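You operate a simulated robot arm through the tools that you are given. There is no shell and no other tool.

Carry out the task below with a simulated robot arm. There is one attempt and no reset: what you move stays moved.

Task
Stand both samples in the stand and slide the ring gauge of each one's size down on it.
Fine: the small sample goes in the small pocket, the large one in the large pocket.
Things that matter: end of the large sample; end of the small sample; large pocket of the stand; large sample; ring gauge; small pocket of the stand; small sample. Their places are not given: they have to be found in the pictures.

Only the result counts: the job must be done as asked and must still hold three seconds after the hand-in. Knocking over, shifting, dropping, spilling or breaking anything else fails it.

Robot
A 7-joint arm with a two-finger parallel gripper, fixed in place. Base frame: the origin is at the foot of the arm, x ahead of it, y to its left, z up; the work surface is at about z = 0.88. Lengths are in m, angles in degrees, forces in N, time in s.
Its first joint turns from -149.0 to 149.0 degrees. Payload 3.43 kg.
The TCP is the grasp point between the finger pads, 0.03 m short of the fingertips. In the tool frame z runs along the fingers and y along their closing line. The gripper opens to 0.094 m. The fingers are 0.028 m wide and 0.01 m thick; the gripper's body (0.05 by 0.096 m) begins 0.055 m behind the TCP.
Orientation is that of the tool frame in the base frame, as a unit quaternion [x, y, z, w]. With the fingers straight down and closing along the base's y, the tool's x points along the base's -x, its y along +y and its z along -z.

Tools
- The arm moves only by the tool arm_command. Its argument "moves" is a list of rows, each a list of 6 numbers: the shift along the base's x, y, z in units of 50 mm (1.0 is 50 mm), then the turn, a rotation vector about the base's x, y, z in units of 5 degrees (1.0 is 5 degrees). In form: [[dx, dy, dz, rx, ry, rz], ...]. A call has 1 to 20 rows; each row shifts and turns the commanded pose from where the row before left it. "grip" is the gripper command, from -1 (shut) to 1 (fully open), values between in proportion, set as the call begins (left out, the last holds). A call with a number of a shift or a turn outside -1 to 1 is refused whole. Each row takes 0.2 s and may step no farther than 0.05 m and 8.6 degrees from the row before; otherwise, or with a gripper value out of range, the whole call is refused. Where a pose cannot be reached the arm comes as near as it can. A force on the tool above 40 N (or 10 N above the force at the start of the call, whichever is more), or a blocked arm, ends the call early, and 0.2 s more pass. Each finger travels about 0.045 m/s and halts on what it meets, pressing with about 22 N; the grip force reading is that of the motor and also rises with nothing between the fingers. The clock runs only during rows and for 0.2 s after the last one: add rows that do not move to give the fingers time. The reply holds the time, the measured pose of the TCP, the force on the tool along the base axes, the opening and the grip force, in the units named above and with some noise, with the torque about the TCP (base axes, N m) and any sound that the robot's microphone picked up.
- Cameras (640 x 400 px; columns grow to the right, rows downward): "scene" is fixed at [0.0454, -0.5143, 1.4744]; the picture's right is [-0.35, -0.94, 0.00], its down [-0.50, 0.18, -0.85] and it looks along [0.79, -0.29, -0.53] (base axes); focal length 329 px, centre (320, 200). "wrist" rides on the gripper at [0.076, 0.014, -0.102] in the tool frame; the picture's right is [-0.18, 0.98, 0.00], its down [-0.75, -0.14, -0.64] and it looks along [-0.63, -0.12, 0.77] (tool axes); focal length 243 px, centre (320, 200).
- grab_frame(camera): a new picture of that camera. The clock stands still meanwhile.
- point_at(camera, pixels): for up to 12 pixels [column, row] of the newest picture of that camera ("zoom" is the newest enlarged one), the place [x, y, z] in the base frame of the surface seen there, good to about 0.003 m, but the place of the scene camera against the robot may be out by one fixed shift of up to 0.025 m in any direction. The clock stands still meanwhile.
- close_up(camera, box): a new picture of the part [left, top, right, bottom] of that camera's present view, enlarged. The clock stands still meanwhile.
- sign_off(): hands the job in; it is judged then, once.

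Open the gripper and draw the arm clear of the work before you hand the job in, unless the task says otherwise.

The tools are called after "Call:" as a command line: name --pt "numbers of a row" for each row, then --argument value for the rest, lists and objects as JSON in quotes. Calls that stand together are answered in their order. arm_command: Moves the arm, as the interface text tells. Its arguments: {"type":"object","properties":{"moves":{"type":"array","items":{"type":"array","items":{"type":"number"}}},"grip":{"type":"number"}},"required":["moves"]} The other tools are called the same way: grab_frame (camera) takes a picture; point_at (camera, pixels) gives the place of the surface under pixels of a picture; close_up (camera, box) takes an enlarged picture of a part of a camera's view; sign_off () hands the job in.

At the start:

```text
time_s: 0.0
tcp_pos: [0.7219, -0.675, 1.2405]
tool_rot: [0.0, 1.0, 0.001, 0.0]
ft_force: [0.2, 0.7, 0.3]
moment: [0.0, -0.02, -0.01]
width: 0.0944
finger_force: 0.0
```

scene: 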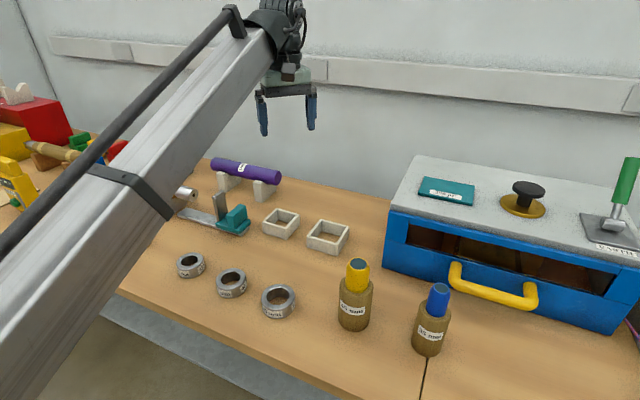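
wrist: 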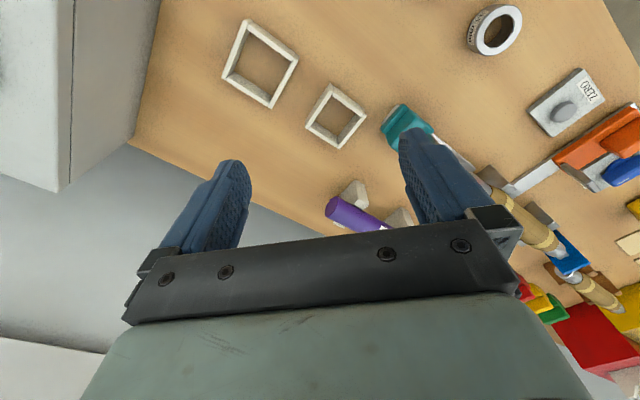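

The scene shows three ring gauges around (190,265), (231,283) and (279,301), two square pockets at (281,223) and (328,237), and two bottles at (355,295) and (430,320). I'll take close-ups to read the labels.

Call:
close_up --camera "scene" --box '[160, 200, 360, 325]'

Call:
close_up --camera "scene" --box '[320, 240, 480, 370]'

Call:
close_up --camera "scene" --box '[160, 140, 300, 240]'

Call:
close_up --camera "scene" --box '[0, 70, 160, 220]'

```text
3.20 times, centred on (260, 262) of scene
```

zoom: 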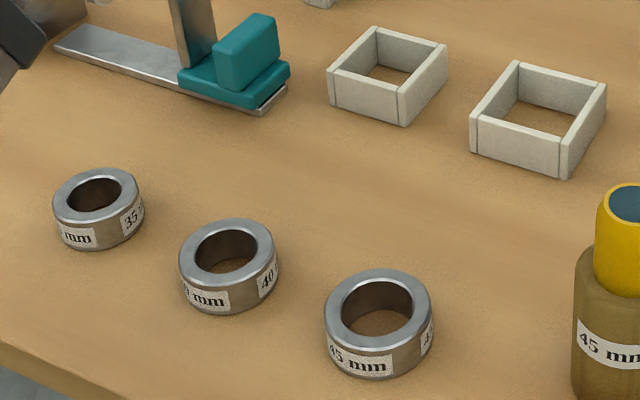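

```text
3.08 times, centred on (400, 305) of scene
```

zoom: 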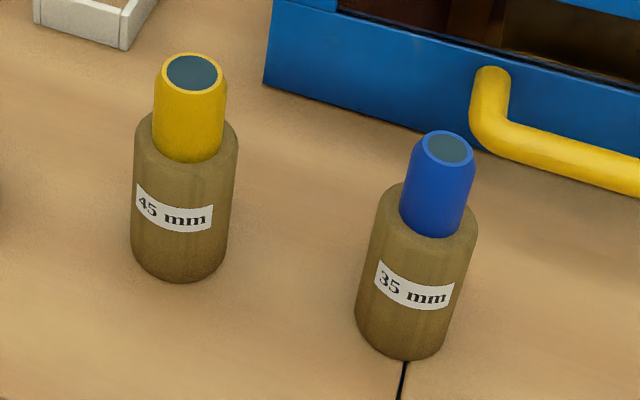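

```text
4.00 times, centred on (230, 190) of scene
```

zoom: 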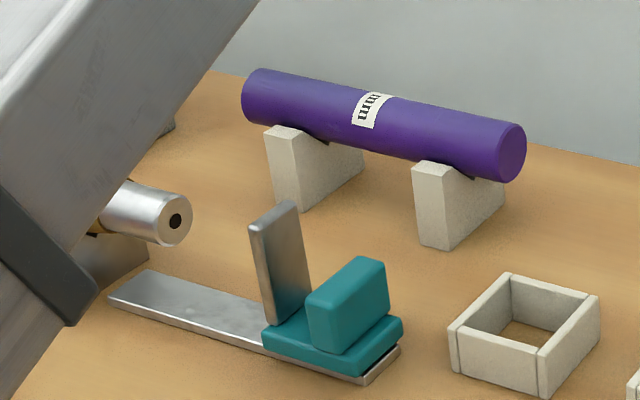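

```text
2.67 times, centred on (80, 145) of scene
```

zoom: 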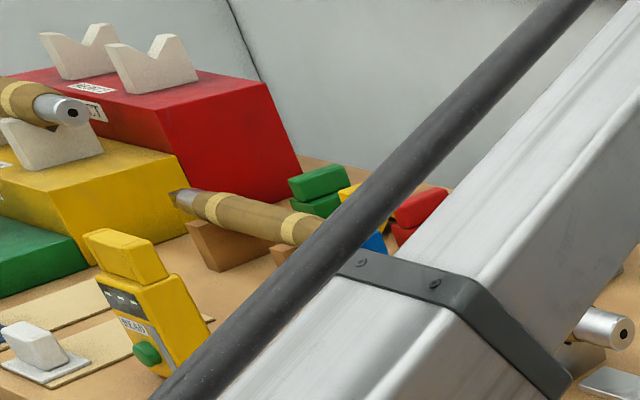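

The bottles' labels read 45 mm (yellow neck) and 35 mm (blue neck), and the rings read 35, 40 and 45. A purple bar also carries a label. I'll measure sizes with point_at on the scene picture, starting with a fresh frame.

Call:
grab_frame --camera "scene"

Call:
point_at --camera "scene" --pixels '[[358, 264], [430, 291], [438, 287], [355, 325], [430, 350], [250, 172], [275, 172], [215, 165], [281, 232], [330, 245], [231, 283], [300, 265]]'

Call:
close_up --camera "scene" --box '[330, 250, 390, 340]'

Call:
close_up --camera "wrist" --box '[200, 0, 640, 275]'

```text
taken
```

scene: 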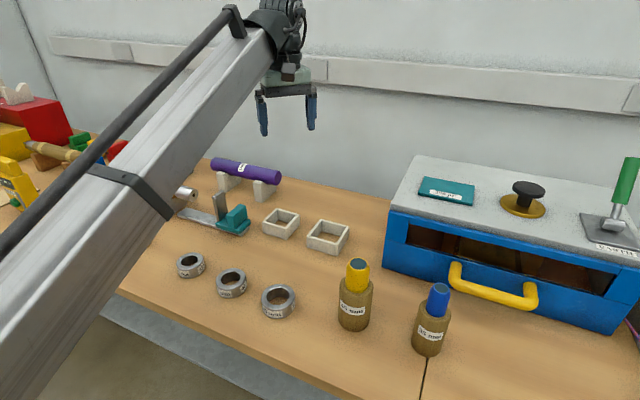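

```text
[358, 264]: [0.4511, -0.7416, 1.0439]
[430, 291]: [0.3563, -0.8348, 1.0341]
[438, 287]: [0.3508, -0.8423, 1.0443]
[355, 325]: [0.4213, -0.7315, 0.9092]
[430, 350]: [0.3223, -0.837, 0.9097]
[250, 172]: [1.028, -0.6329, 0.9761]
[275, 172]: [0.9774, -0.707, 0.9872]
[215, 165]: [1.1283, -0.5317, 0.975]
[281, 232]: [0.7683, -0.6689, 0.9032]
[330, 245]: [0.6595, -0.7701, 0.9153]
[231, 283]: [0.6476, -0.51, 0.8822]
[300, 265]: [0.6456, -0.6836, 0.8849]
```

```text
4.44 times, centred on (360, 295) of scene
```

zoom: 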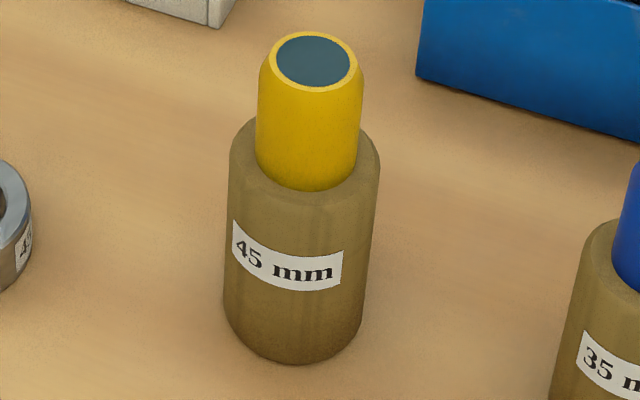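

```text
1.45 times, centred on (420, 138) of wrist
```

zoom: 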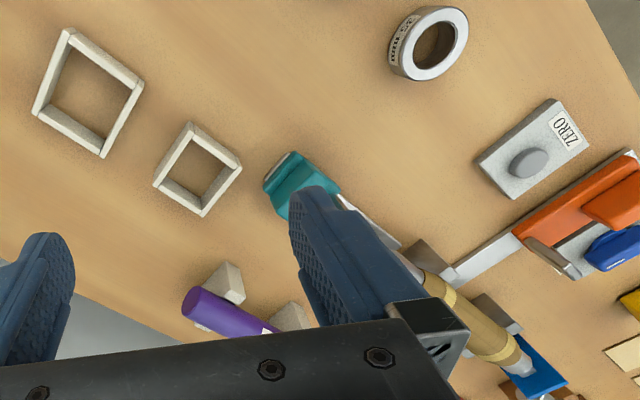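

The bottles' necks look about 35 and 45 mm, so they're the samples. I'll get accurate pocket and ring positions from the wrist camera, using pocket corners near (245,20), (297,58), (270,108), (222,77) and (328,83), (366,113), (340,150), (305,122).

Call:
grab_frame --camera "wrist"

Call:
point_at --camera "wrist" --pixels '[[246, 22], [296, 59], [270, 106], [225, 76], [330, 86], [364, 115], [339, 148], [308, 122], [478, 30], [497, 29], [513, 31], [340, 215]]'

Call:
point_at --camera "scene" --pixels '[[282, 209], [299, 214], [264, 221], [282, 227], [329, 219], [349, 227], [308, 236], [330, 243], [190, 275], [231, 294], [279, 314], [281, 222]]'

```text
taken
```

wrist: 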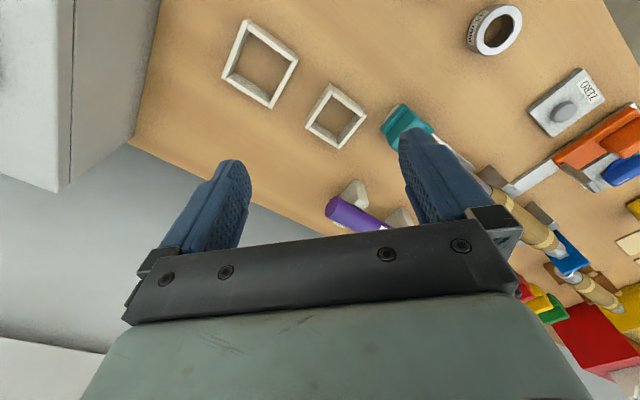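

```text
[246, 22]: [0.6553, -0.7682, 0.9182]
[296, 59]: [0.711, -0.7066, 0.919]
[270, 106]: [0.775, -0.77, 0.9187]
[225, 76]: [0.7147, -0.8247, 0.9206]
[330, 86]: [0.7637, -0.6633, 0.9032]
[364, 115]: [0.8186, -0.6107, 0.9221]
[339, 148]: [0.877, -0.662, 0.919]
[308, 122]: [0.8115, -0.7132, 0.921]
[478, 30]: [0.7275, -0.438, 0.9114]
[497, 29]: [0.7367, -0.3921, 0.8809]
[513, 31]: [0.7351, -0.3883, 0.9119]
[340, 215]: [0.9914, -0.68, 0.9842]
```

```text
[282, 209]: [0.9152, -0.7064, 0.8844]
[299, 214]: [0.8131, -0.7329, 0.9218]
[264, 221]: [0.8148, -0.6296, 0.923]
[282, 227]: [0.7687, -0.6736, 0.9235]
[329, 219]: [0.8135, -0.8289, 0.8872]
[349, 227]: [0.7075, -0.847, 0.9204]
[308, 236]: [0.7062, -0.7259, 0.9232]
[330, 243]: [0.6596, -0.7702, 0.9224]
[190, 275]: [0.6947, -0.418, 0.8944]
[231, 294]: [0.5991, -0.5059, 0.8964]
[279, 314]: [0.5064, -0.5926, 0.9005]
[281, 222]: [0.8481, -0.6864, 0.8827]
```

From the wrist camera the large pocket centre is about (0.714,-0.767) and the small one about (0.818,-0.662), with rims at z≈0.92. Both are at r≈1.05, so I need to check the cabinet edges and the bottles' tops before testing the reach.

Call:
point_at --camera "scene" --pixels '[[388, 212], [386, 258], [415, 157], [630, 330], [450, 270], [535, 290], [349, 260], [366, 261], [358, 259], [445, 285], [432, 285], [438, 283]]'

Call:
arm_command --pt "0 0 0 0 0 0" --pt "-0.5 0 0 0 0 0" --pt "-1 0 0 0 0 0" --pt "-1 0 0 0 0 0" --pt "-1 0 0 0 0 0" --pt "-1 0 0 0 0 0" --pt "-1 0 0 0 0 0" --grip 1

```text
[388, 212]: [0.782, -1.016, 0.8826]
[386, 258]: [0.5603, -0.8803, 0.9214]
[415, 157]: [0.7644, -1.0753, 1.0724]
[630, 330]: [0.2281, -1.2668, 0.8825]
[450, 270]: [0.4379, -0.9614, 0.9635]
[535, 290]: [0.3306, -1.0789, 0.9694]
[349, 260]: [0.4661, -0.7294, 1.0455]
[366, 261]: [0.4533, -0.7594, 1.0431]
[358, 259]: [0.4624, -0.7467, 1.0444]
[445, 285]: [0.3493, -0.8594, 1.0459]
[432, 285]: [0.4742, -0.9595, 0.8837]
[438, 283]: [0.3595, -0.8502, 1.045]
```

```text
time_s: 1.6
tcp_pos: [0.4599, -0.6926, 1.1937]
tool_rot: [0.0, 1.0, -0.008, 0.005]
ft_force: [-0.1, -0.6, -0.1]
moment: [0.02, 0.01, -0.02]
width: 0.0939
finger_force: 0.0
out of reach, approached as far as the arm can: row 3, 4, 5, 6, 7
```

The arm approached only as near as it could, ending at (0.460,-0.693,1.194), possibly from a height limit at this radius. I'll look at both cameras from here.

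Call:
grab_frame --camera "scene"

Call:
grab_frame --camera "wrist"

```text
taken
```

scene: 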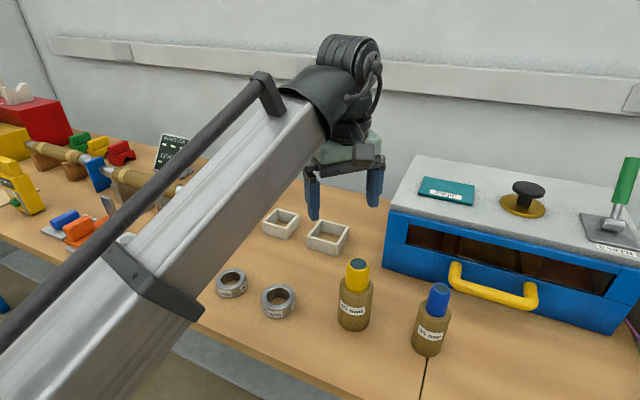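

```text
taken
```

wrist: 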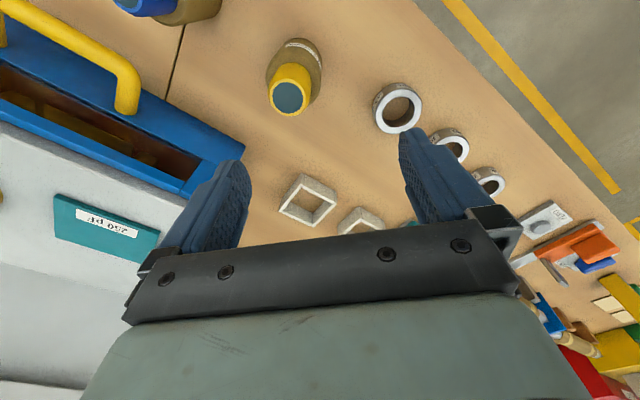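

The wrist view shows the 45 mm sample's top at (289,97), rings at (398,108), (450,145), (488,182), and the large pocket at (307,201). I'll read those places.

Call:
point_at --camera "wrist" --pixels '[[287, 97], [277, 97], [301, 97], [288, 84], [288, 112], [398, 91], [380, 112], [414, 112], [396, 128], [303, 178], [333, 200], [283, 207]]'

Call:
close_up --camera "wrist" --box '[230, 20, 550, 220]'

```text
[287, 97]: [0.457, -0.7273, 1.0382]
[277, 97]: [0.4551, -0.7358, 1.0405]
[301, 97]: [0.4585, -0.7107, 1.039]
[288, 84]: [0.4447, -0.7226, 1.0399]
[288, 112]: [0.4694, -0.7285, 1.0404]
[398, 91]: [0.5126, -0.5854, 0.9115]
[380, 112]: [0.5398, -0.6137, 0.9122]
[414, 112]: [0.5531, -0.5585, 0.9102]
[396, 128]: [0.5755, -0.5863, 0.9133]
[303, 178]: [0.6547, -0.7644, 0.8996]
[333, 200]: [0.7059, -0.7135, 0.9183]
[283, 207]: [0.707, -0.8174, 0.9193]
```

```text
2.00 times, centred on (390, 120) of wrist
```

zoom: 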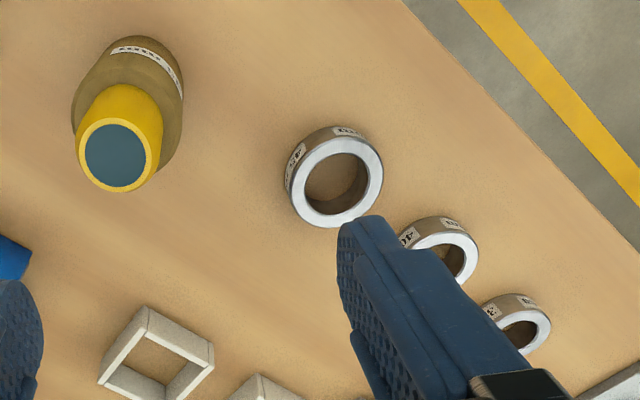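

The scene camera appears off by about (-0.005,+0.016 in y) relative to the wrist. The 45 mm sample's top centre is ≈(0.457,-0.725,1.039) and the 45 mm ring is ≈(0.545,-0.586). I'll test the tool-down reach above the large pocket, staying well above everything.

Call:
arm_command --pt "0 0 -1 0 0 0" --pt "0 0 -0.8 0 0 0" --pt "0.89 -0.3 0 0 0 0" --pt "0.89 -0.3 0 0 0 0" --pt "0.89 -0.3 0 0 0 0" --pt "0.89 -0.3 0 0 0 0" --pt "0.89 -0.3 0 0 0 0" --pt "0.89 -0.3 0 0 0 0" --pt "0 0 0 0 0 0"

```text
time_s: 3.6
tcp_pos: [0.7276, -0.7833, 1.1033]
tool_rot: [-0.001, 1.0, 0.0, -0.001]
ft_force: [0.2, 0.1, 0.0]
moment: [0.03, -0.01, -0.01]
width: 0.0938
finger_force: 0.0
```

It reached (0.728,-0.783,1.103), r=1.07, with no complaint. I'll test lower, to z≈1.00, where the fingertips (0.97) stay above the pocket rim at 0.92.

Call:
arm_command --pt "-0.2 0.2 0 0 0 0" --pt "0 0 -0.7 0 0 0" --pt "0 0 -0.7 0 0 0" --pt "0 0 -0.6 0 0 0" --pt "0 0 0 0 0 0"

```text
time_s: 4.8
tcp_pos: [0.7179, -0.7748, 1.003]
tool_rot: [0.0, 1.0, -0.001, 0.0]
ft_force: [0.2, 0.6, 0.1]
moment: [-0.02, 0.04, -0.02]
width: 0.0939
finger_force: 0.0
```

Tool-down works here at (0.718,-0.775,1.003). I'll take a wrist picture to measure the pockets closely.

Call:
grab_frame --camera "wrist"

Call:
grab_frame --camera "scene"

```text
taken
```

wrist: 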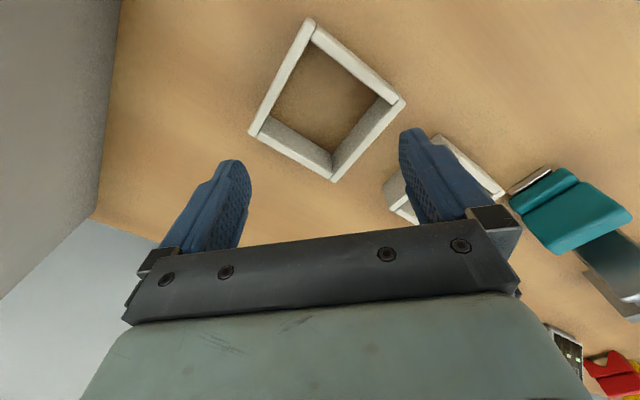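

```text
taken
```

scene: 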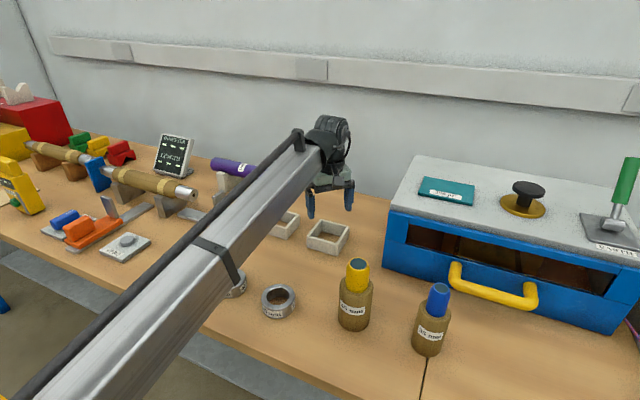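

I'll query the large pocket's rim corners and floor: corners near (311,24), (400,101), (333,176), (254,132).

Call:
point_at --camera "wrist" --pixels '[[311, 25], [399, 101], [333, 175], [255, 131], [282, 77], [357, 64], [370, 138], [293, 153], [320, 95], [338, 110], [300, 110], [440, 140]]'

Call:
close_up --camera "wrist" --box '[230, 0, 550, 200]'

```text
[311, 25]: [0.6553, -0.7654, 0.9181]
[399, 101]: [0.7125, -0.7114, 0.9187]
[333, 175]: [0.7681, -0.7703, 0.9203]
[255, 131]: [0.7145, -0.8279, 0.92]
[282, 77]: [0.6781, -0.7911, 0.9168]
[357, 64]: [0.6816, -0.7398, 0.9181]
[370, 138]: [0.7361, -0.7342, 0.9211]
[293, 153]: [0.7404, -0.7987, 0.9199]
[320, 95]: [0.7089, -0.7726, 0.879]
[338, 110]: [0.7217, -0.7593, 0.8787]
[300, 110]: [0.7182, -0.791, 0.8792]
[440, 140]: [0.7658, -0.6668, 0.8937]
```

```text
2.00 times, centred on (390, 100) of wrist
```

zoom: 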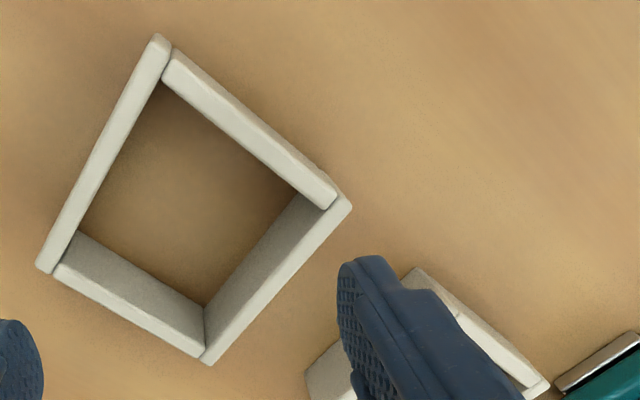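

The large pocket centre is ≈(0.711,-0.768), inner width about 0.074. Next I'll rise and hover over the small pocket at about (0.80,-0.66).

Call:
arm_command --pt "0 0 0.9 0 0 0" --pt "0 0 0.6 0 0 0" --pt "0.4 0.6 0 0 0 0" --pt "0.5 0.7 0 0 0 0" --pt "0.5 0.7 0 0 0 0" --pt "0.3 0.2 -0.4 0 0 0" --pt "0 0 -0.6 0 0 0" --pt "0 0 0 0 0 0"

Call:
grab_frame --camera "wrist"

```text
time_s: 6.6
tcp_pos: [0.8031, -0.6625, 1.0286]
tool_rot: [0.0, 1.0, 0.0, 0.0]
ft_force: [0.4, 0.8, -0.3]
moment: [-0.02, -0.01, 0.02]
width: 0.0941
finger_force: 0.2
```

```text
taken
```

wrist: 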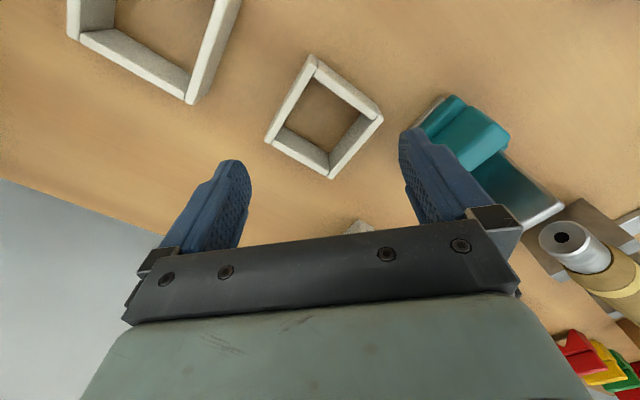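

The small pocket's rim corners are near (312,60), (377,116), (329,174) and (271,138). I'll query these and the wall midpoints.

Call:
point_at --camera "wrist" --pixels '[[312, 62], [376, 116], [330, 173], [271, 138], [291, 100], [346, 88], [354, 146], [300, 157], [322, 110], [438, 155], [475, 125], [540, 205]]'

Call:
close_up --camera "wrist" --box '[240, 40, 400, 190]'

```text
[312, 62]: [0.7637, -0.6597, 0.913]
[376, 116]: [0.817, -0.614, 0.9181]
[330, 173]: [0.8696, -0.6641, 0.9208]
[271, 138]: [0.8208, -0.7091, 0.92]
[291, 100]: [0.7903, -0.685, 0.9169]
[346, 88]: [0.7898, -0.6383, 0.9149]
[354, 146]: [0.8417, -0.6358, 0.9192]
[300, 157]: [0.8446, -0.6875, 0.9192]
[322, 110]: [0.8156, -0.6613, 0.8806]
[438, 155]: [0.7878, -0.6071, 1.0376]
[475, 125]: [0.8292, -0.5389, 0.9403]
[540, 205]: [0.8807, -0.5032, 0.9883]
```

```text
2.67 times, centred on (320, 115) of wrist
```

zoom: 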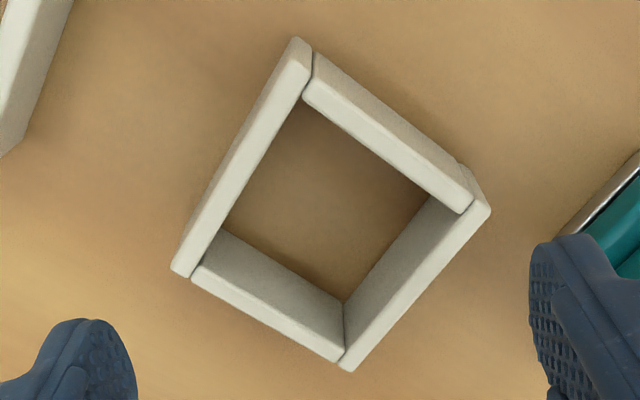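

The small pocket centre is ≈(0.817,-0.662), inner width about 0.064. Now I'll rise to z≈1.14 and hover over the 45 mm sample at (0.457,-0.725).

Call:
arm_command --pt "0 0 1 0 0 0" --pt "0 0 1 0 0 0" --pt "-0.8 -0.15 0.23 0 0 0" --pt "-0.87 -0.157 0 0 0 0" --pt "-0.87 -0.157 0 0 0 0" --pt "-0.87 -0.157 0 0 0 0" --pt "-0.87 -0.157 0 0 0 0" --pt "-0.87 -0.157 0 0 0 0" --pt "-0.87 -0.157 0 0 0 0" --pt "-0.87 -0.157 0 0 0 0" --pt "0 0 0 0 0 0"

Call:
grab_frame --camera "wrist"

```text
time_s: 9.0
tcp_pos: [0.4588, -0.7242, 1.1414]
tool_rot: [-0.001, 1.0, 0.0, 0.0]
ft_force: [-1.1, 0.4, 0.5]
moment: [-0.01, -0.02, 0.01]
width: 0.094
finger_force: 0.0
```

```text
taken
```

wrist: 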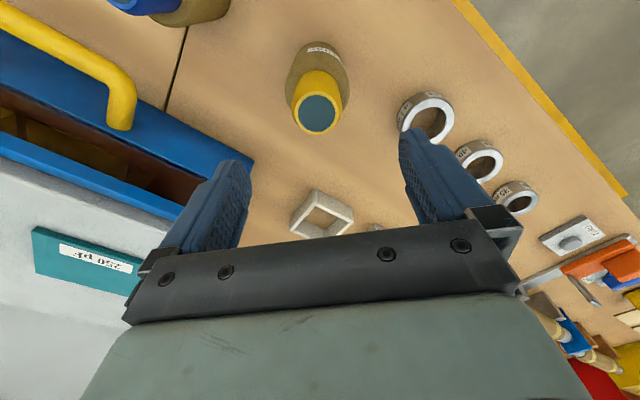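

The 45 mm sample's top appears at (318,113), close to the tool axis. I'll measure the end face, the neck and the shoulder, and zoom in.

Call:
point_at --camera "wrist" --pixels '[[318, 113], [303, 113], [333, 113], [318, 98], [318, 130], [295, 95], [342, 95], [290, 78], [346, 78], [318, 85], [426, 95], [443, 118]]'

Call:
close_up --camera "wrist" --box '[270, 30, 370, 140]'

```text
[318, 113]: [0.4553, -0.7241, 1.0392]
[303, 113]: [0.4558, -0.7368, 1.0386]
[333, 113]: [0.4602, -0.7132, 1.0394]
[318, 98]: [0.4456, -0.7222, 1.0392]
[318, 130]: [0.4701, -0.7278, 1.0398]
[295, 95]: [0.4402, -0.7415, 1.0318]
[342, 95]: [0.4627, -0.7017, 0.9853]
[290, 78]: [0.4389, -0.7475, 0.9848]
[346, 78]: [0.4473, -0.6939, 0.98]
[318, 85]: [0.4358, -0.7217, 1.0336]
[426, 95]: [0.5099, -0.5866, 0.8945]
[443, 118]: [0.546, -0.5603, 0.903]
```

```text
3.64 times, centred on (320, 85) of wrist
```

zoom: 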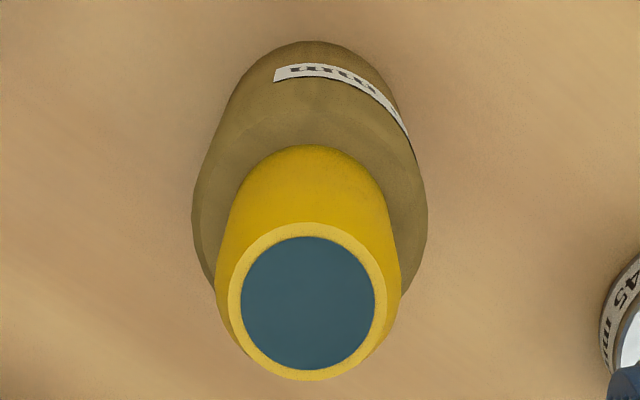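

The end face centre is ≈(0.457,-0.725,1.039) and the shoulder is at z≈0.985. I'll descend with open fingers to TCP z≈1.02, so the tips sit just above the shoulder.

Call:
arm_command --pt "-0.04 -0.02 0 0 0 0" --pt "0 0 -0.8 0 0 0" --pt "0 0 -0.8 0 0 0" --pt "0 0 -0.5 0 0 0" --pt "0 0 -0.32 0 0 0" --pt "0 0 0 0 0 0" --grip 1

Call:
grab_frame --camera "wrist"

Call:
close_up --camera "scene" --box '[310, 190, 450, 340]'

```text
time_s: 10.4
tcp_pos: [0.4569, -0.7261, 1.0199]
tool_rot: [0.0, 1.0, 0.0, 0.001]
ft_force: [0.7, -0.1, -0.5]
moment: [-0.03, 0.02, 0.0]
width: 0.0941
finger_force: 0.0
```

```text
taken
```

wrist: 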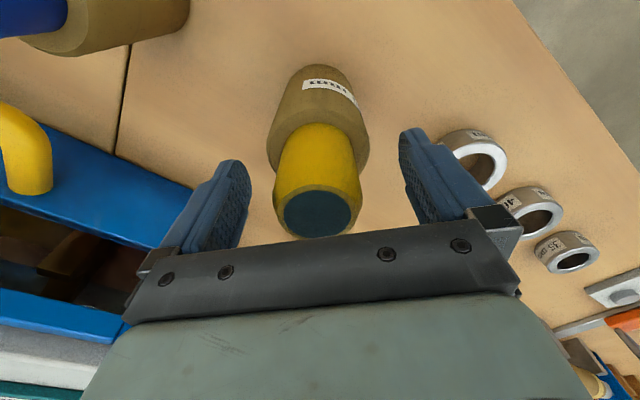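

```text
2.67 times, centred on (380, 265) of scene
```

zoom: 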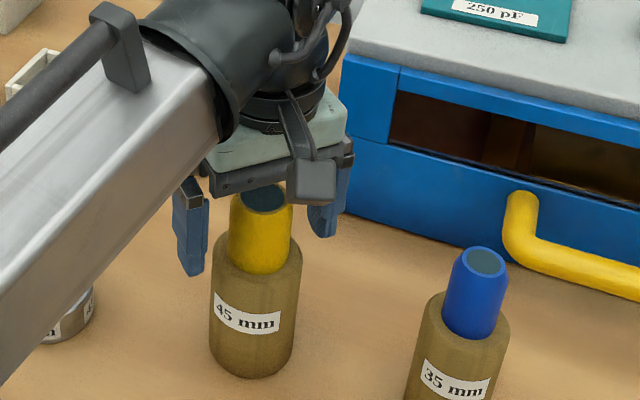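

The neck sits between the pads with tips above the shoulder. Closing the gripper with still rows.

Call:
arm_command --pt "0 0 0 0 0 0" --pt "0 0 0 0 0 0" --pt "0 0 0 0 0 0" --pt "0 0 0 0 0 0" --pt "0 0 0 0 0 0" --pt "0 0 0 0 0 0" --grip -1

```text
time_s: 11.8
tcp_pos: [0.4562, -0.727, 1.0192]
tool_rot: [0.0, 1.0, -0.001, 0.0]
ft_force: [-0.2, -1.8, 0.3]
moment: [-0.16, -0.05, -0.01]
width: 0.0443
finger_force: 21.6
```

It holds the neck at 44.3 mm width. I'll lift gently and check.

Call:
arm_command --pt "0 0 0.2 0 0 0" --pt "0 0 0.4 0 0 0" --pt "0 0 0.6 0 0 0" --pt "0 0 0.4 0 0 0" --pt "0 0 0 0 0 0"

Call:
close_up --camera "scene" --box '[290, 160, 490, 360]'

```text
time_s: 13.0
tcp_pos: [0.4559, -0.7274, 1.0994]
tool_rot: [0.001, 1.0, 0.0, 0.001]
ft_force: [0.2, 0.1, -4.2]
moment: [0.04, 0.01, -0.01]
width: 0.0447
finger_force: 21.9
```

```text
2.00 times, centred on (390, 260) of scene
```

zoom: 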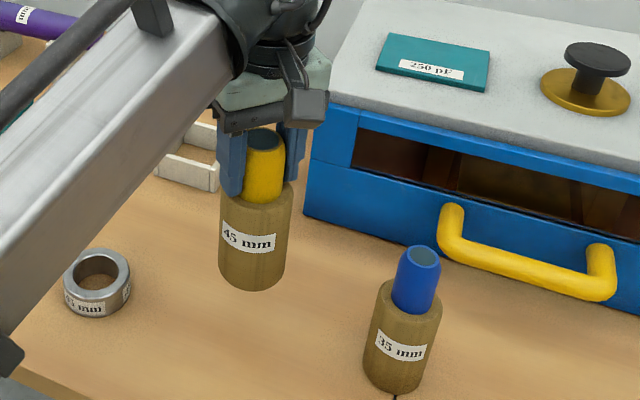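

Lifted cleanly with a 4.2 N load. I'll carry it over the large pocket at (0.711,-0.768), keeping the bottom above the rim.

Call:
arm_command --pt "0 0 0.3 0 0 0" --pt "0.3 -0.05 0 0 0 0" --pt "0.6 -0.1 0 0 0 0" --pt "0.7 -0.11 0 0 0 0" --pt "0.7 -0.11 0 0 0 0" --pt "0.7 -0.11 0 0 0 0" --pt "0.7 -0.11 0 0 0 0" --pt "0.6 -0.1 0 0 0 0" --pt "0.5 -0.08 0 0 0 0" --pt "0.3 -0.04 0 0 0 0" --pt "0 0 0 0 0 0"

Call:
grab_frame --camera "wrist"

Call:
close_up --camera "scene" --box '[250, 120, 410, 280]'

```text
time_s: 15.4
tcp_pos: [0.7119, -0.7668, 1.1138]
tool_rot: [0.0, 1.0, 0.0, 0.0]
ft_force: [-0.7, -0.2, -4.4]
moment: [0.03, 0.0, 0.02]
width: 0.0445
finger_force: 22.3
```

```text
taken
```

wrist: 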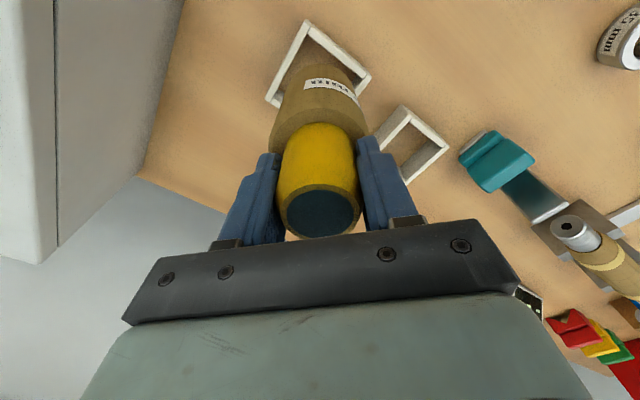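

```text
2.50 times, centred on (330, 200) of scene
```

zoom: 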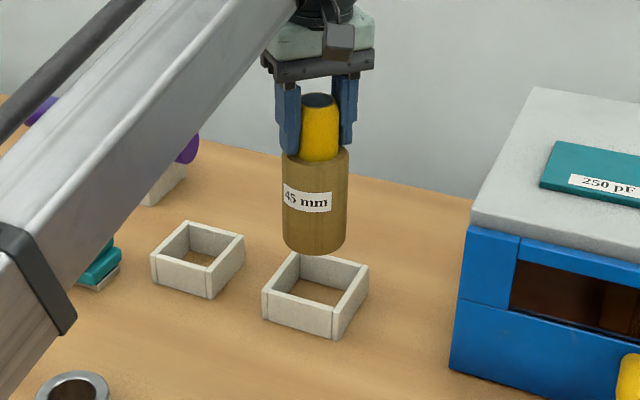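

It's centred above the pocket at (0.712,-0.767). I'll lower slowly to TCP z≈1.045, where the bottom is about 15 mm inside the rim.

Call:
arm_command --pt "0 0 -0.4 0 0 0" --pt "0 0 -0.4 0 0 0" --pt "0 0 -0.2 0 0 0" --pt "0 0 -0.2 0 0 0" --pt "0 0 -0.2 0 0 0" --pt "0 0 0 0 0 0"

Call:
close_up --camera "scene" --box '[250, 140, 410, 280]'

Call:
grab_frame --camera "wrist"

```text
time_s: 16.6
tcp_pos: [0.7117, -0.7676, 1.0545]
tool_rot: [0.0, 1.0, -0.001, 0.003]
ft_force: [-2.0, 3.1, 10.8]
moment: [0.83, 0.64, -0.05]
width: 0.0446
finger_force: 21.9
stopped in row 5: the force on the tool passed its limit at 50 N (the readings are from after the stop); the commanded pose is now the measured one
```

```text
2.86 times, centred on (330, 210) of scene
```

zoom: 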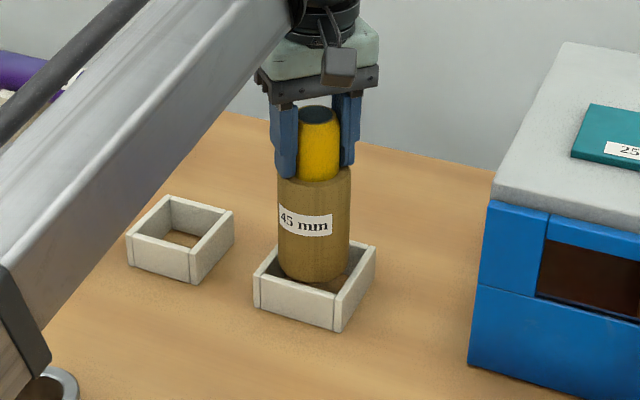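

```text
taken
```

wrist: 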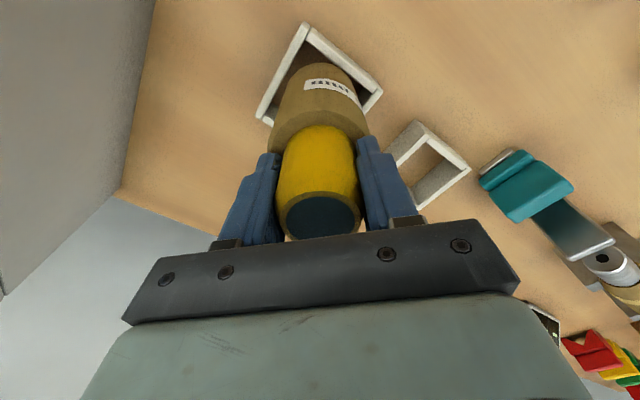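

Contact came at bottom z≈0.914, at the rim; the moments suggest the touch is on the (-x,+y) wall. I'll raise 15 mm and zoom in to judge the offset.

Call:
arm_command --pt "0 0 0.3 0 0 0" --pt "0 0 0 0 0 0"

Call:
close_up --camera "scene" --box '[300, 180, 360, 265]'

Call:
close_up --camera "wrist" --box '[240, 0, 400, 140]'

```text
time_s: 17.2
tcp_pos: [0.7132, -0.767, 1.0677]
tool_rot: [-0.001, 1.0, -0.002, 0.003]
ft_force: [-0.1, -0.2, -4.1]
moment: [0.02, 0.02, 0.0]
width: 0.0446
finger_force: 22.2
```

```text
4.71 times, centred on (330, 222) of scene
```

zoom: 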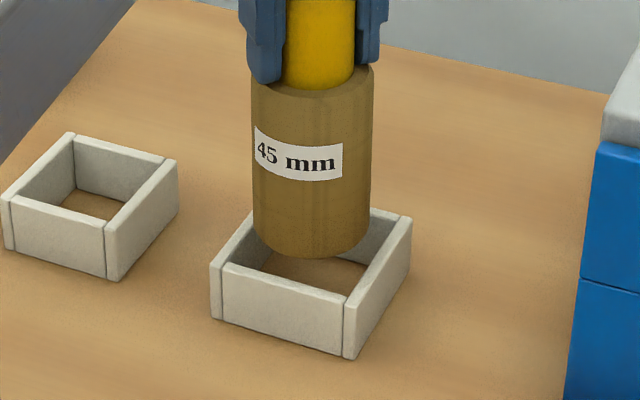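

```text
2.86 times, centred on (320, 70) of wrist
```

zoom: 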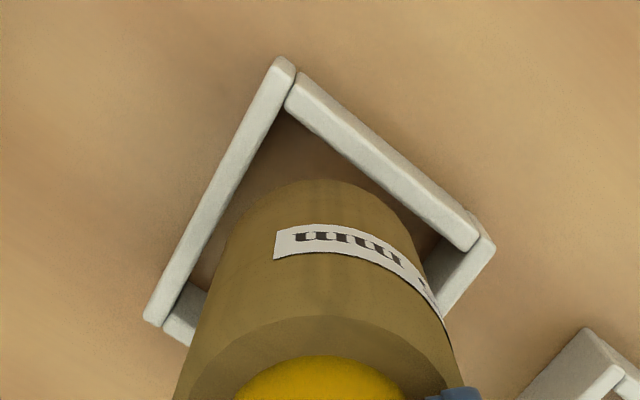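

The gaps to the two near walls look even at about 4 mm, so tilt may be the cause. I'll read points down the sample's side and along the rim's inner edges in the wrist close-up.

Call:
point_at --camera "zoom" --pixels '[[320, 186], [320, 200], [320, 215], [320, 270], [320, 300], [335, 186], [305, 186], [250, 150], [240, 135], [350, 125], [345, 148], [200, 215]]'

Call:
close_up --camera "scene" --box '[300, 180, 360, 265]'

Call:
point_at --camera "zoom" --pixels '[[312, 100], [312, 130], [312, 180], [312, 210], [312, 235], [312, 250], [285, 274], [285, 268], [380, 260], [385, 262], [225, 280], [350, 300]]'

```text
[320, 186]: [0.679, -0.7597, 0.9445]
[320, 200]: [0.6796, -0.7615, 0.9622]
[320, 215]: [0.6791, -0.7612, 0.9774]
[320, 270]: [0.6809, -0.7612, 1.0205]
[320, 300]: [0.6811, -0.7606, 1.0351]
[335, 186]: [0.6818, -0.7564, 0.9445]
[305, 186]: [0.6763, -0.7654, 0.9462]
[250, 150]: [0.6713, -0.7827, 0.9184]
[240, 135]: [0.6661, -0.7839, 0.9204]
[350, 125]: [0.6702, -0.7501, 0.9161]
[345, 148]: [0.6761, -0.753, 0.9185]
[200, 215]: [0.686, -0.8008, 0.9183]
```

```text
4.71 times, centred on (330, 222) of scene
```

zoom: 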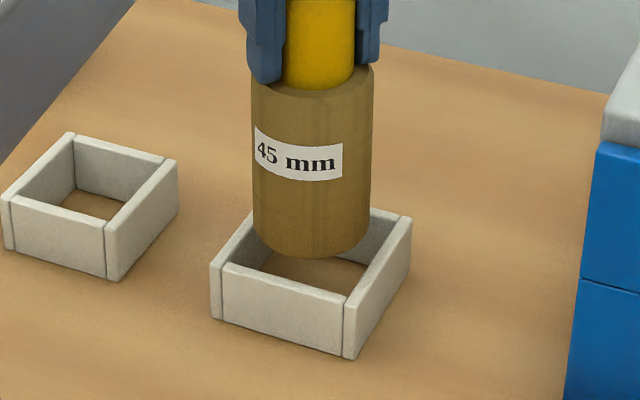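

```text
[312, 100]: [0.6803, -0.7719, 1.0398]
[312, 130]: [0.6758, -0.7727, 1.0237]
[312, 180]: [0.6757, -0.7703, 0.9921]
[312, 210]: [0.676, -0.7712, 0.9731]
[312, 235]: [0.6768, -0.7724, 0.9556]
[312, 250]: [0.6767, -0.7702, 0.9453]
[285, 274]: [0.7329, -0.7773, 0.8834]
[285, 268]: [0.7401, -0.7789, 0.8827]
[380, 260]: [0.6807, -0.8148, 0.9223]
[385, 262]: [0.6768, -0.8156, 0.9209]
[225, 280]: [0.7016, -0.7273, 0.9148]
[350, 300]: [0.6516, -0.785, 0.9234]
```

The sample is nearly upright and seems to have slid up a few mm in the grip. The readings indicate I need about 3 mm more in -y, so I'll shift and lower in small steps.

Call:
arm_command --pt "-0.01 -0.06 0 0 0 0" --pt "0 0 -0.15 0 0 0" --pt "0 0 -0.1 0 0 0" --pt "0 0 -0.1 0 0 0" --pt "0 0 -0.1 0 0 0" --pt "0 0 -0.1 0 0 0" --pt "0 0 -0.1 0 0 0" --pt "0 0 0 0 0 0"

Call:
close_up --camera "scene" --box '[300, 180, 360, 265]'

Call:
close_up --camera "wrist" --box '[240, 0, 400, 140]'

```text
time_s: 19.0
tcp_pos: [0.7133, -0.7707, 1.0372]
tool_rot: [-0.001, 1.0, -0.002, 0.002]
ft_force: [-0.3, 0.8, -3.5]
moment: [0.01, 0.03, -0.02]
width: 0.0447
finger_force: 21.9
```

```text
4.71 times, centred on (330, 222) of scene
```

zoom: 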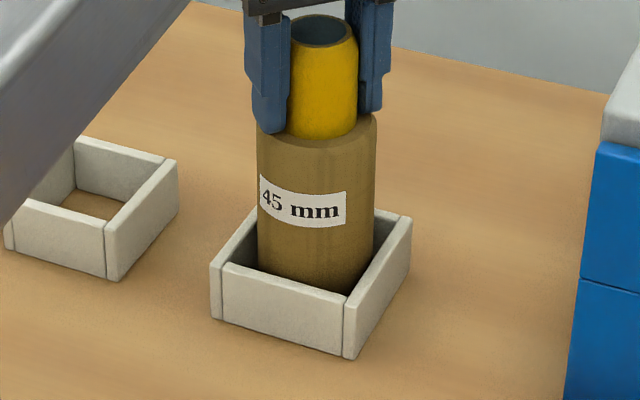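

```text
2.86 times, centred on (320, 70) of wrist
```

zoom: 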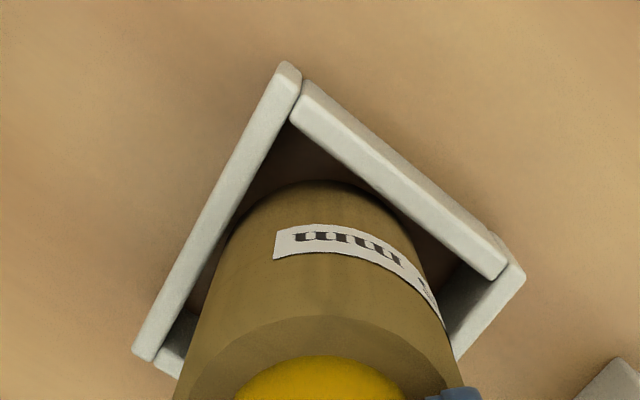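

The sample is inside the pocket with no side force. I'll keep lowering in small steps until it touches the floor.

Call:
arm_command --pt "0 0 -0.1 0 0 0" --pt "0 0 -0.1 0 0 0" --pt "0 0 -0.08 0 0 0" --pt "0 0 -0.06 0 0 0" --pt "0 0 0 0 0 0"

```text
time_s: 20.2
tcp_pos: [0.7139, -0.7711, 1.0181]
tool_rot: [0.0, 1.0, -0.001, 0.003]
ft_force: [0.4, 0.4, -3.9]
moment: [0.0, 0.0, 0.0]
width: 0.0447
finger_force: 21.8
```

Still hanging (fz -3.9). I'll go down in finer steps.

Call:
arm_command --pt "0 0 -0.06 0 0 0" --pt "0 0 -0.04 0 0 0" --pt "0 0 -0.04 0 0 0" --pt "0 0 0 0 0 0"

Call:
close_up --camera "scene" --box '[300, 180, 360, 265]'

```text
time_s: 21.2
tcp_pos: [0.7111, -0.7693, 1.0135]
tool_rot: [0.0, 1.0, -0.004, 0.003]
ft_force: [-0.7, -1.7, 35.9]
moment: [0.81, -0.31, 0.0]
width: 0.0447
finger_force: 22.2
```

```text
4.71 times, centred on (330, 222) of scene
```

zoom: 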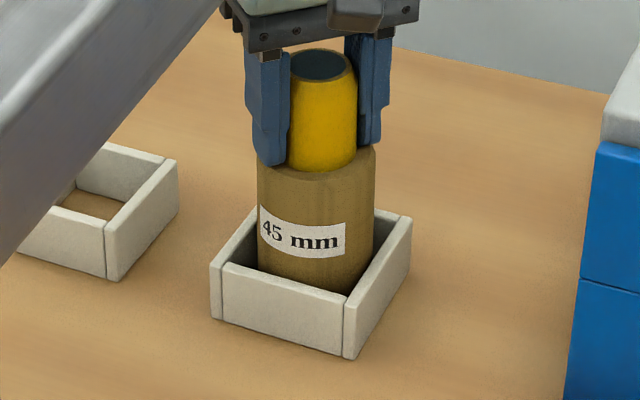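

It's seated on the floor (fz +36). I'll relieve the pressing by about 2 mm, open, and rise straight up.

Call:
arm_command --pt "0 0 0.04 0 0 0" --pt "0 0 0 0 0 0"

Call:
arm_command --pt "0 0 0 0 0 0" --pt "0 0 0 0 0 0" --pt "0 0 0 0 0 0" --pt "0 0 0 0 0 0" --pt "0 0 0.4 0 0 0" --pt "0 0 0.7 0 0 0" --pt "0 0 0.7 0 0 0" --pt "0 0 0.7 0 0 0" --pt "0 0 0 0 0 0" --grip 1

Call:
grab_frame --camera "wrist"

Call:
grab_frame --camera "scene"

```text
time_s: 21.8
tcp_pos: [0.7117, -0.7714, 1.0156]
tool_rot: [0.0, 1.0, -0.002, 0.002]
ft_force: [-0.6, -4.4, 28.8]
moment: [0.28, -0.31, -0.06]
width: 0.0445
finger_force: 21.9
```

```text
time_s: 23.8
tcp_pos: [0.7125, -0.7699, 1.1404]
tool_rot: [0.001, 1.0, -0.002, 0.003]
ft_force: [0.1, -0.2, -0.1]
moment: [-0.03, 0.02, 0.01]
width: 0.0942
finger_force: 0.0
```

```text
taken
```

wrist: 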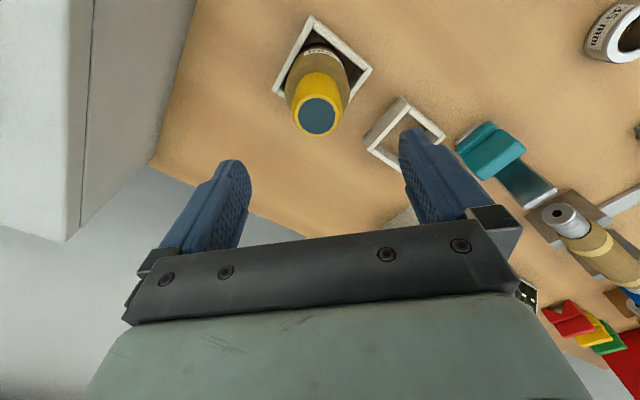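

```text
taken
```

scene: 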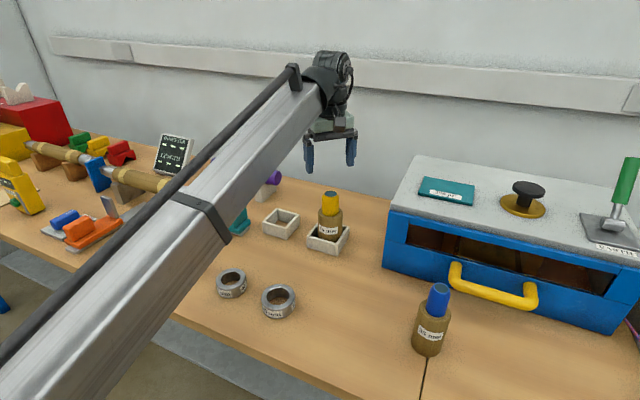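

The large sample stands in the pocket. While hovering here I'll measure its end centre.

Call:
close_up --camera "wrist" --box '[270, 30, 370, 140]'

Call:
point_at --camera "zoom" --pixels '[[250, 314], [308, 314], [366, 314], [308, 256], [308, 370], [312, 180], [212, 200], [400, 200], [300, 314], [316, 314], [308, 306], [308, 322]]'

```text
3.64 times, centred on (320, 85) of wrist
```

zoom: 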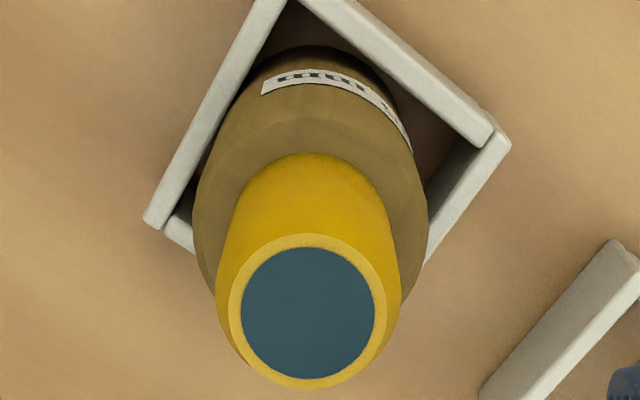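

```text
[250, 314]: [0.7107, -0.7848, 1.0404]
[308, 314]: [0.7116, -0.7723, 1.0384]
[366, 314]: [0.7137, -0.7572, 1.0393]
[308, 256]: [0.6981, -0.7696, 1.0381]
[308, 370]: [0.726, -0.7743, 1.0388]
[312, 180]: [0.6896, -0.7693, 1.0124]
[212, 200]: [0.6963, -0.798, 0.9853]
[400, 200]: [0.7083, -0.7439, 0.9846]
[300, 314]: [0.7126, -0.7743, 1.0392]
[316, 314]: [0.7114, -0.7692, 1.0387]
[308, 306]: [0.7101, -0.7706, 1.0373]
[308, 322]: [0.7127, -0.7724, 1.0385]
```

The large sample's end centre is ≈(0.7117,-0.772,1.039). Next I'll hover over the 35 mm sample at about (0.358,-0.83), at z≈1.14.

Call:
arm_command --pt "-0.886 -0.05 0 0 0 0" --pt "-0.886 -0.05 0 0 0 0" --pt "-0.886 -0.1 0 0 0 0" --pt "-0.886 -0.2 0 0 0 0" --pt "-0.886 -0.2 0 0 0 0" --pt "-0.886 -0.2 0 0 0 0" --pt "-0.886 -0.2 0 0 0 0" --pt "-0.886 -0.2 0 0 0 0" --pt "0 0 0 0 0 0"

Call:
grab_frame --camera "wrist"

Call:
close_up --camera "wrist" --box '[270, 30, 370, 140]'

```text
time_s: 25.8
tcp_pos: [0.3583, -0.831, 1.1396]
tool_rot: [0.0, 1.0, -0.002, 0.002]
ft_force: [-0.6, -0.2, 0.2]
moment: [0.0, 0.01, 0.0]
width: 0.0941
finger_force: 0.0
```

```text
taken
```

wrist: 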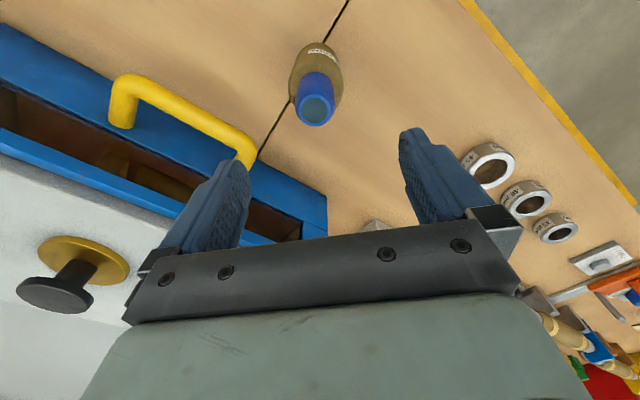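

```text
3.64 times, centred on (320, 85) of wrist
```

zoom: 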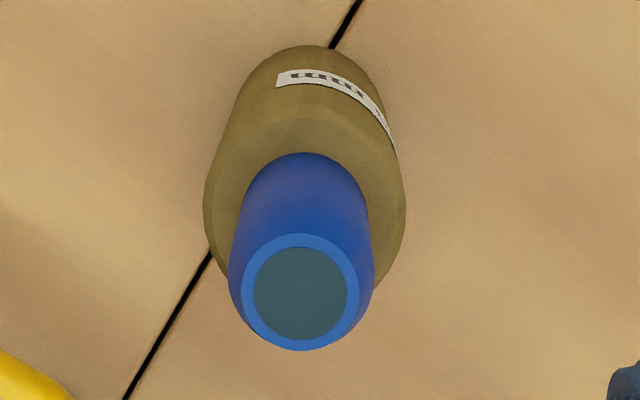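

The small sample's end disc is at zoom (300,293). I'll measure its centre, shoulder, and the handle's nearest part.

Call:
point_at --camera "zoom" --pixels '[[262, 293], [300, 293], [338, 293], [300, 255], [300, 330], [296, 288], [304, 298], [225, 200], [388, 200], [304, 200], [304, 130], [30, 380]]'

Call:
point_at --camera "wrist" --pixels '[[245, 140], [230, 130], [485, 170], [525, 204], [555, 231], [485, 150]]'

```text
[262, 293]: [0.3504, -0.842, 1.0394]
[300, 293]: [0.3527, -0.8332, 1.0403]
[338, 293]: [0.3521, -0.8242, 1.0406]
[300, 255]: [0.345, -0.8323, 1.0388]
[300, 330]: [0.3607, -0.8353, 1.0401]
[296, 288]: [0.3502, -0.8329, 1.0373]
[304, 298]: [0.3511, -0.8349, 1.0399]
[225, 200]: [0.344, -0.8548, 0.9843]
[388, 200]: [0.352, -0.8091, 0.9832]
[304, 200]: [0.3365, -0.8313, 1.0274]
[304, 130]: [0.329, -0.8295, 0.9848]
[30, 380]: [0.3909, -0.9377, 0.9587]
```

```text
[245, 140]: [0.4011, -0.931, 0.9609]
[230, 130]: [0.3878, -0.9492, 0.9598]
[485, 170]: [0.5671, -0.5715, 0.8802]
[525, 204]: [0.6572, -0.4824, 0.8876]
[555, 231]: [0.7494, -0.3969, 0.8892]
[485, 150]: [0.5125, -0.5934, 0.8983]
```

The small sample's end centre is ≈(0.352,-0.834,1.040), and the handle (z≤0.961, y<-0.93) is clear. I'll align and descend to z≈1.02.

Call:
arm_command --pt "-0.12 -0.07 0 0 0 0" --pt "0 0 -0.8 0 0 0" --pt "0 0 -0.8 0 0 0" --pt "0 0 -0.5 0 0 0" --pt "0 0 -0.27 0 0 0" --pt "0 0 0 0 0 0" --grip 1

Call:
grab_frame --camera "wrist"

```text
time_s: 27.2
tcp_pos: [0.3529, -0.8349, 1.0206]
tool_rot: [0.0, 1.0, -0.002, 0.003]
ft_force: [-0.9, 0.8, 0.5]
moment: [0.0, -0.04, 0.01]
width: 0.0939
finger_force: 0.1
```

```text
taken
```

wrist: 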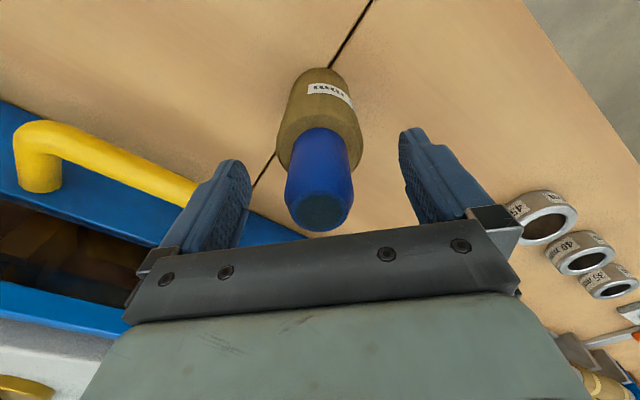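

The blue neck is centred between the pads. Closing and then lifting gently.

Call:
arm_command --pt "0 0 0 0 0 0" --pt "0 0 0 0 0 0" --pt "0 0 0 0 0 0" --pt "0 0 0 0 0 0" --pt "0 0 0 0 0 0" --pt "0 0 0 0 0 0" --pt "0 0 0 0 0 0" --grip -1

Call:
arm_command --pt "0 0 0.2 0 0 0" --pt "0 0 0.4 0 0 0" --pt "0 0 0.6 0 0 0" --pt "0 0 0.6 0 0 0" --pt "0 0 0 0 0 0"

Call:
close_up --camera "scene" --box '[330, 160, 530, 360]'

```text
time_s: 28.8
tcp_pos: [0.3534, -0.8342, 1.0203]
tool_rot: [0.001, 1.0, -0.001, 0.003]
ft_force: [-0.1, 0.2, 0.9]
moment: [0.14, -0.02, 0.01]
width: 0.0345
finger_force: 21.8
```

```text
time_s: 30.0
tcp_pos: [0.3528, -0.8352, 1.1109]
tool_rot: [0.0, 1.0, -0.002, 0.002]
ft_force: [-0.5, -0.2, -4.6]
moment: [-0.04, -0.01, 0.03]
width: 0.0347
finger_force: 22.3
```

```text
2.00 times, centred on (430, 260) of scene
```

zoom: 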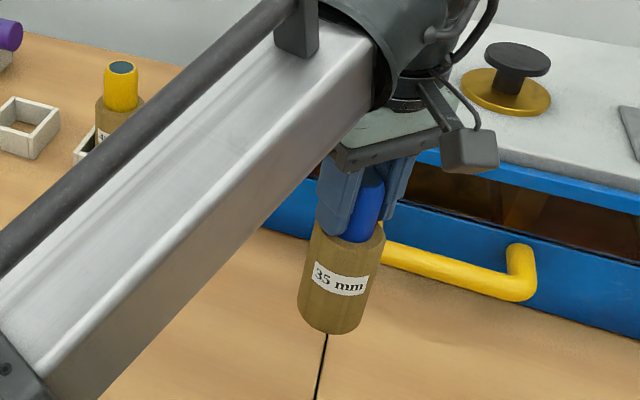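

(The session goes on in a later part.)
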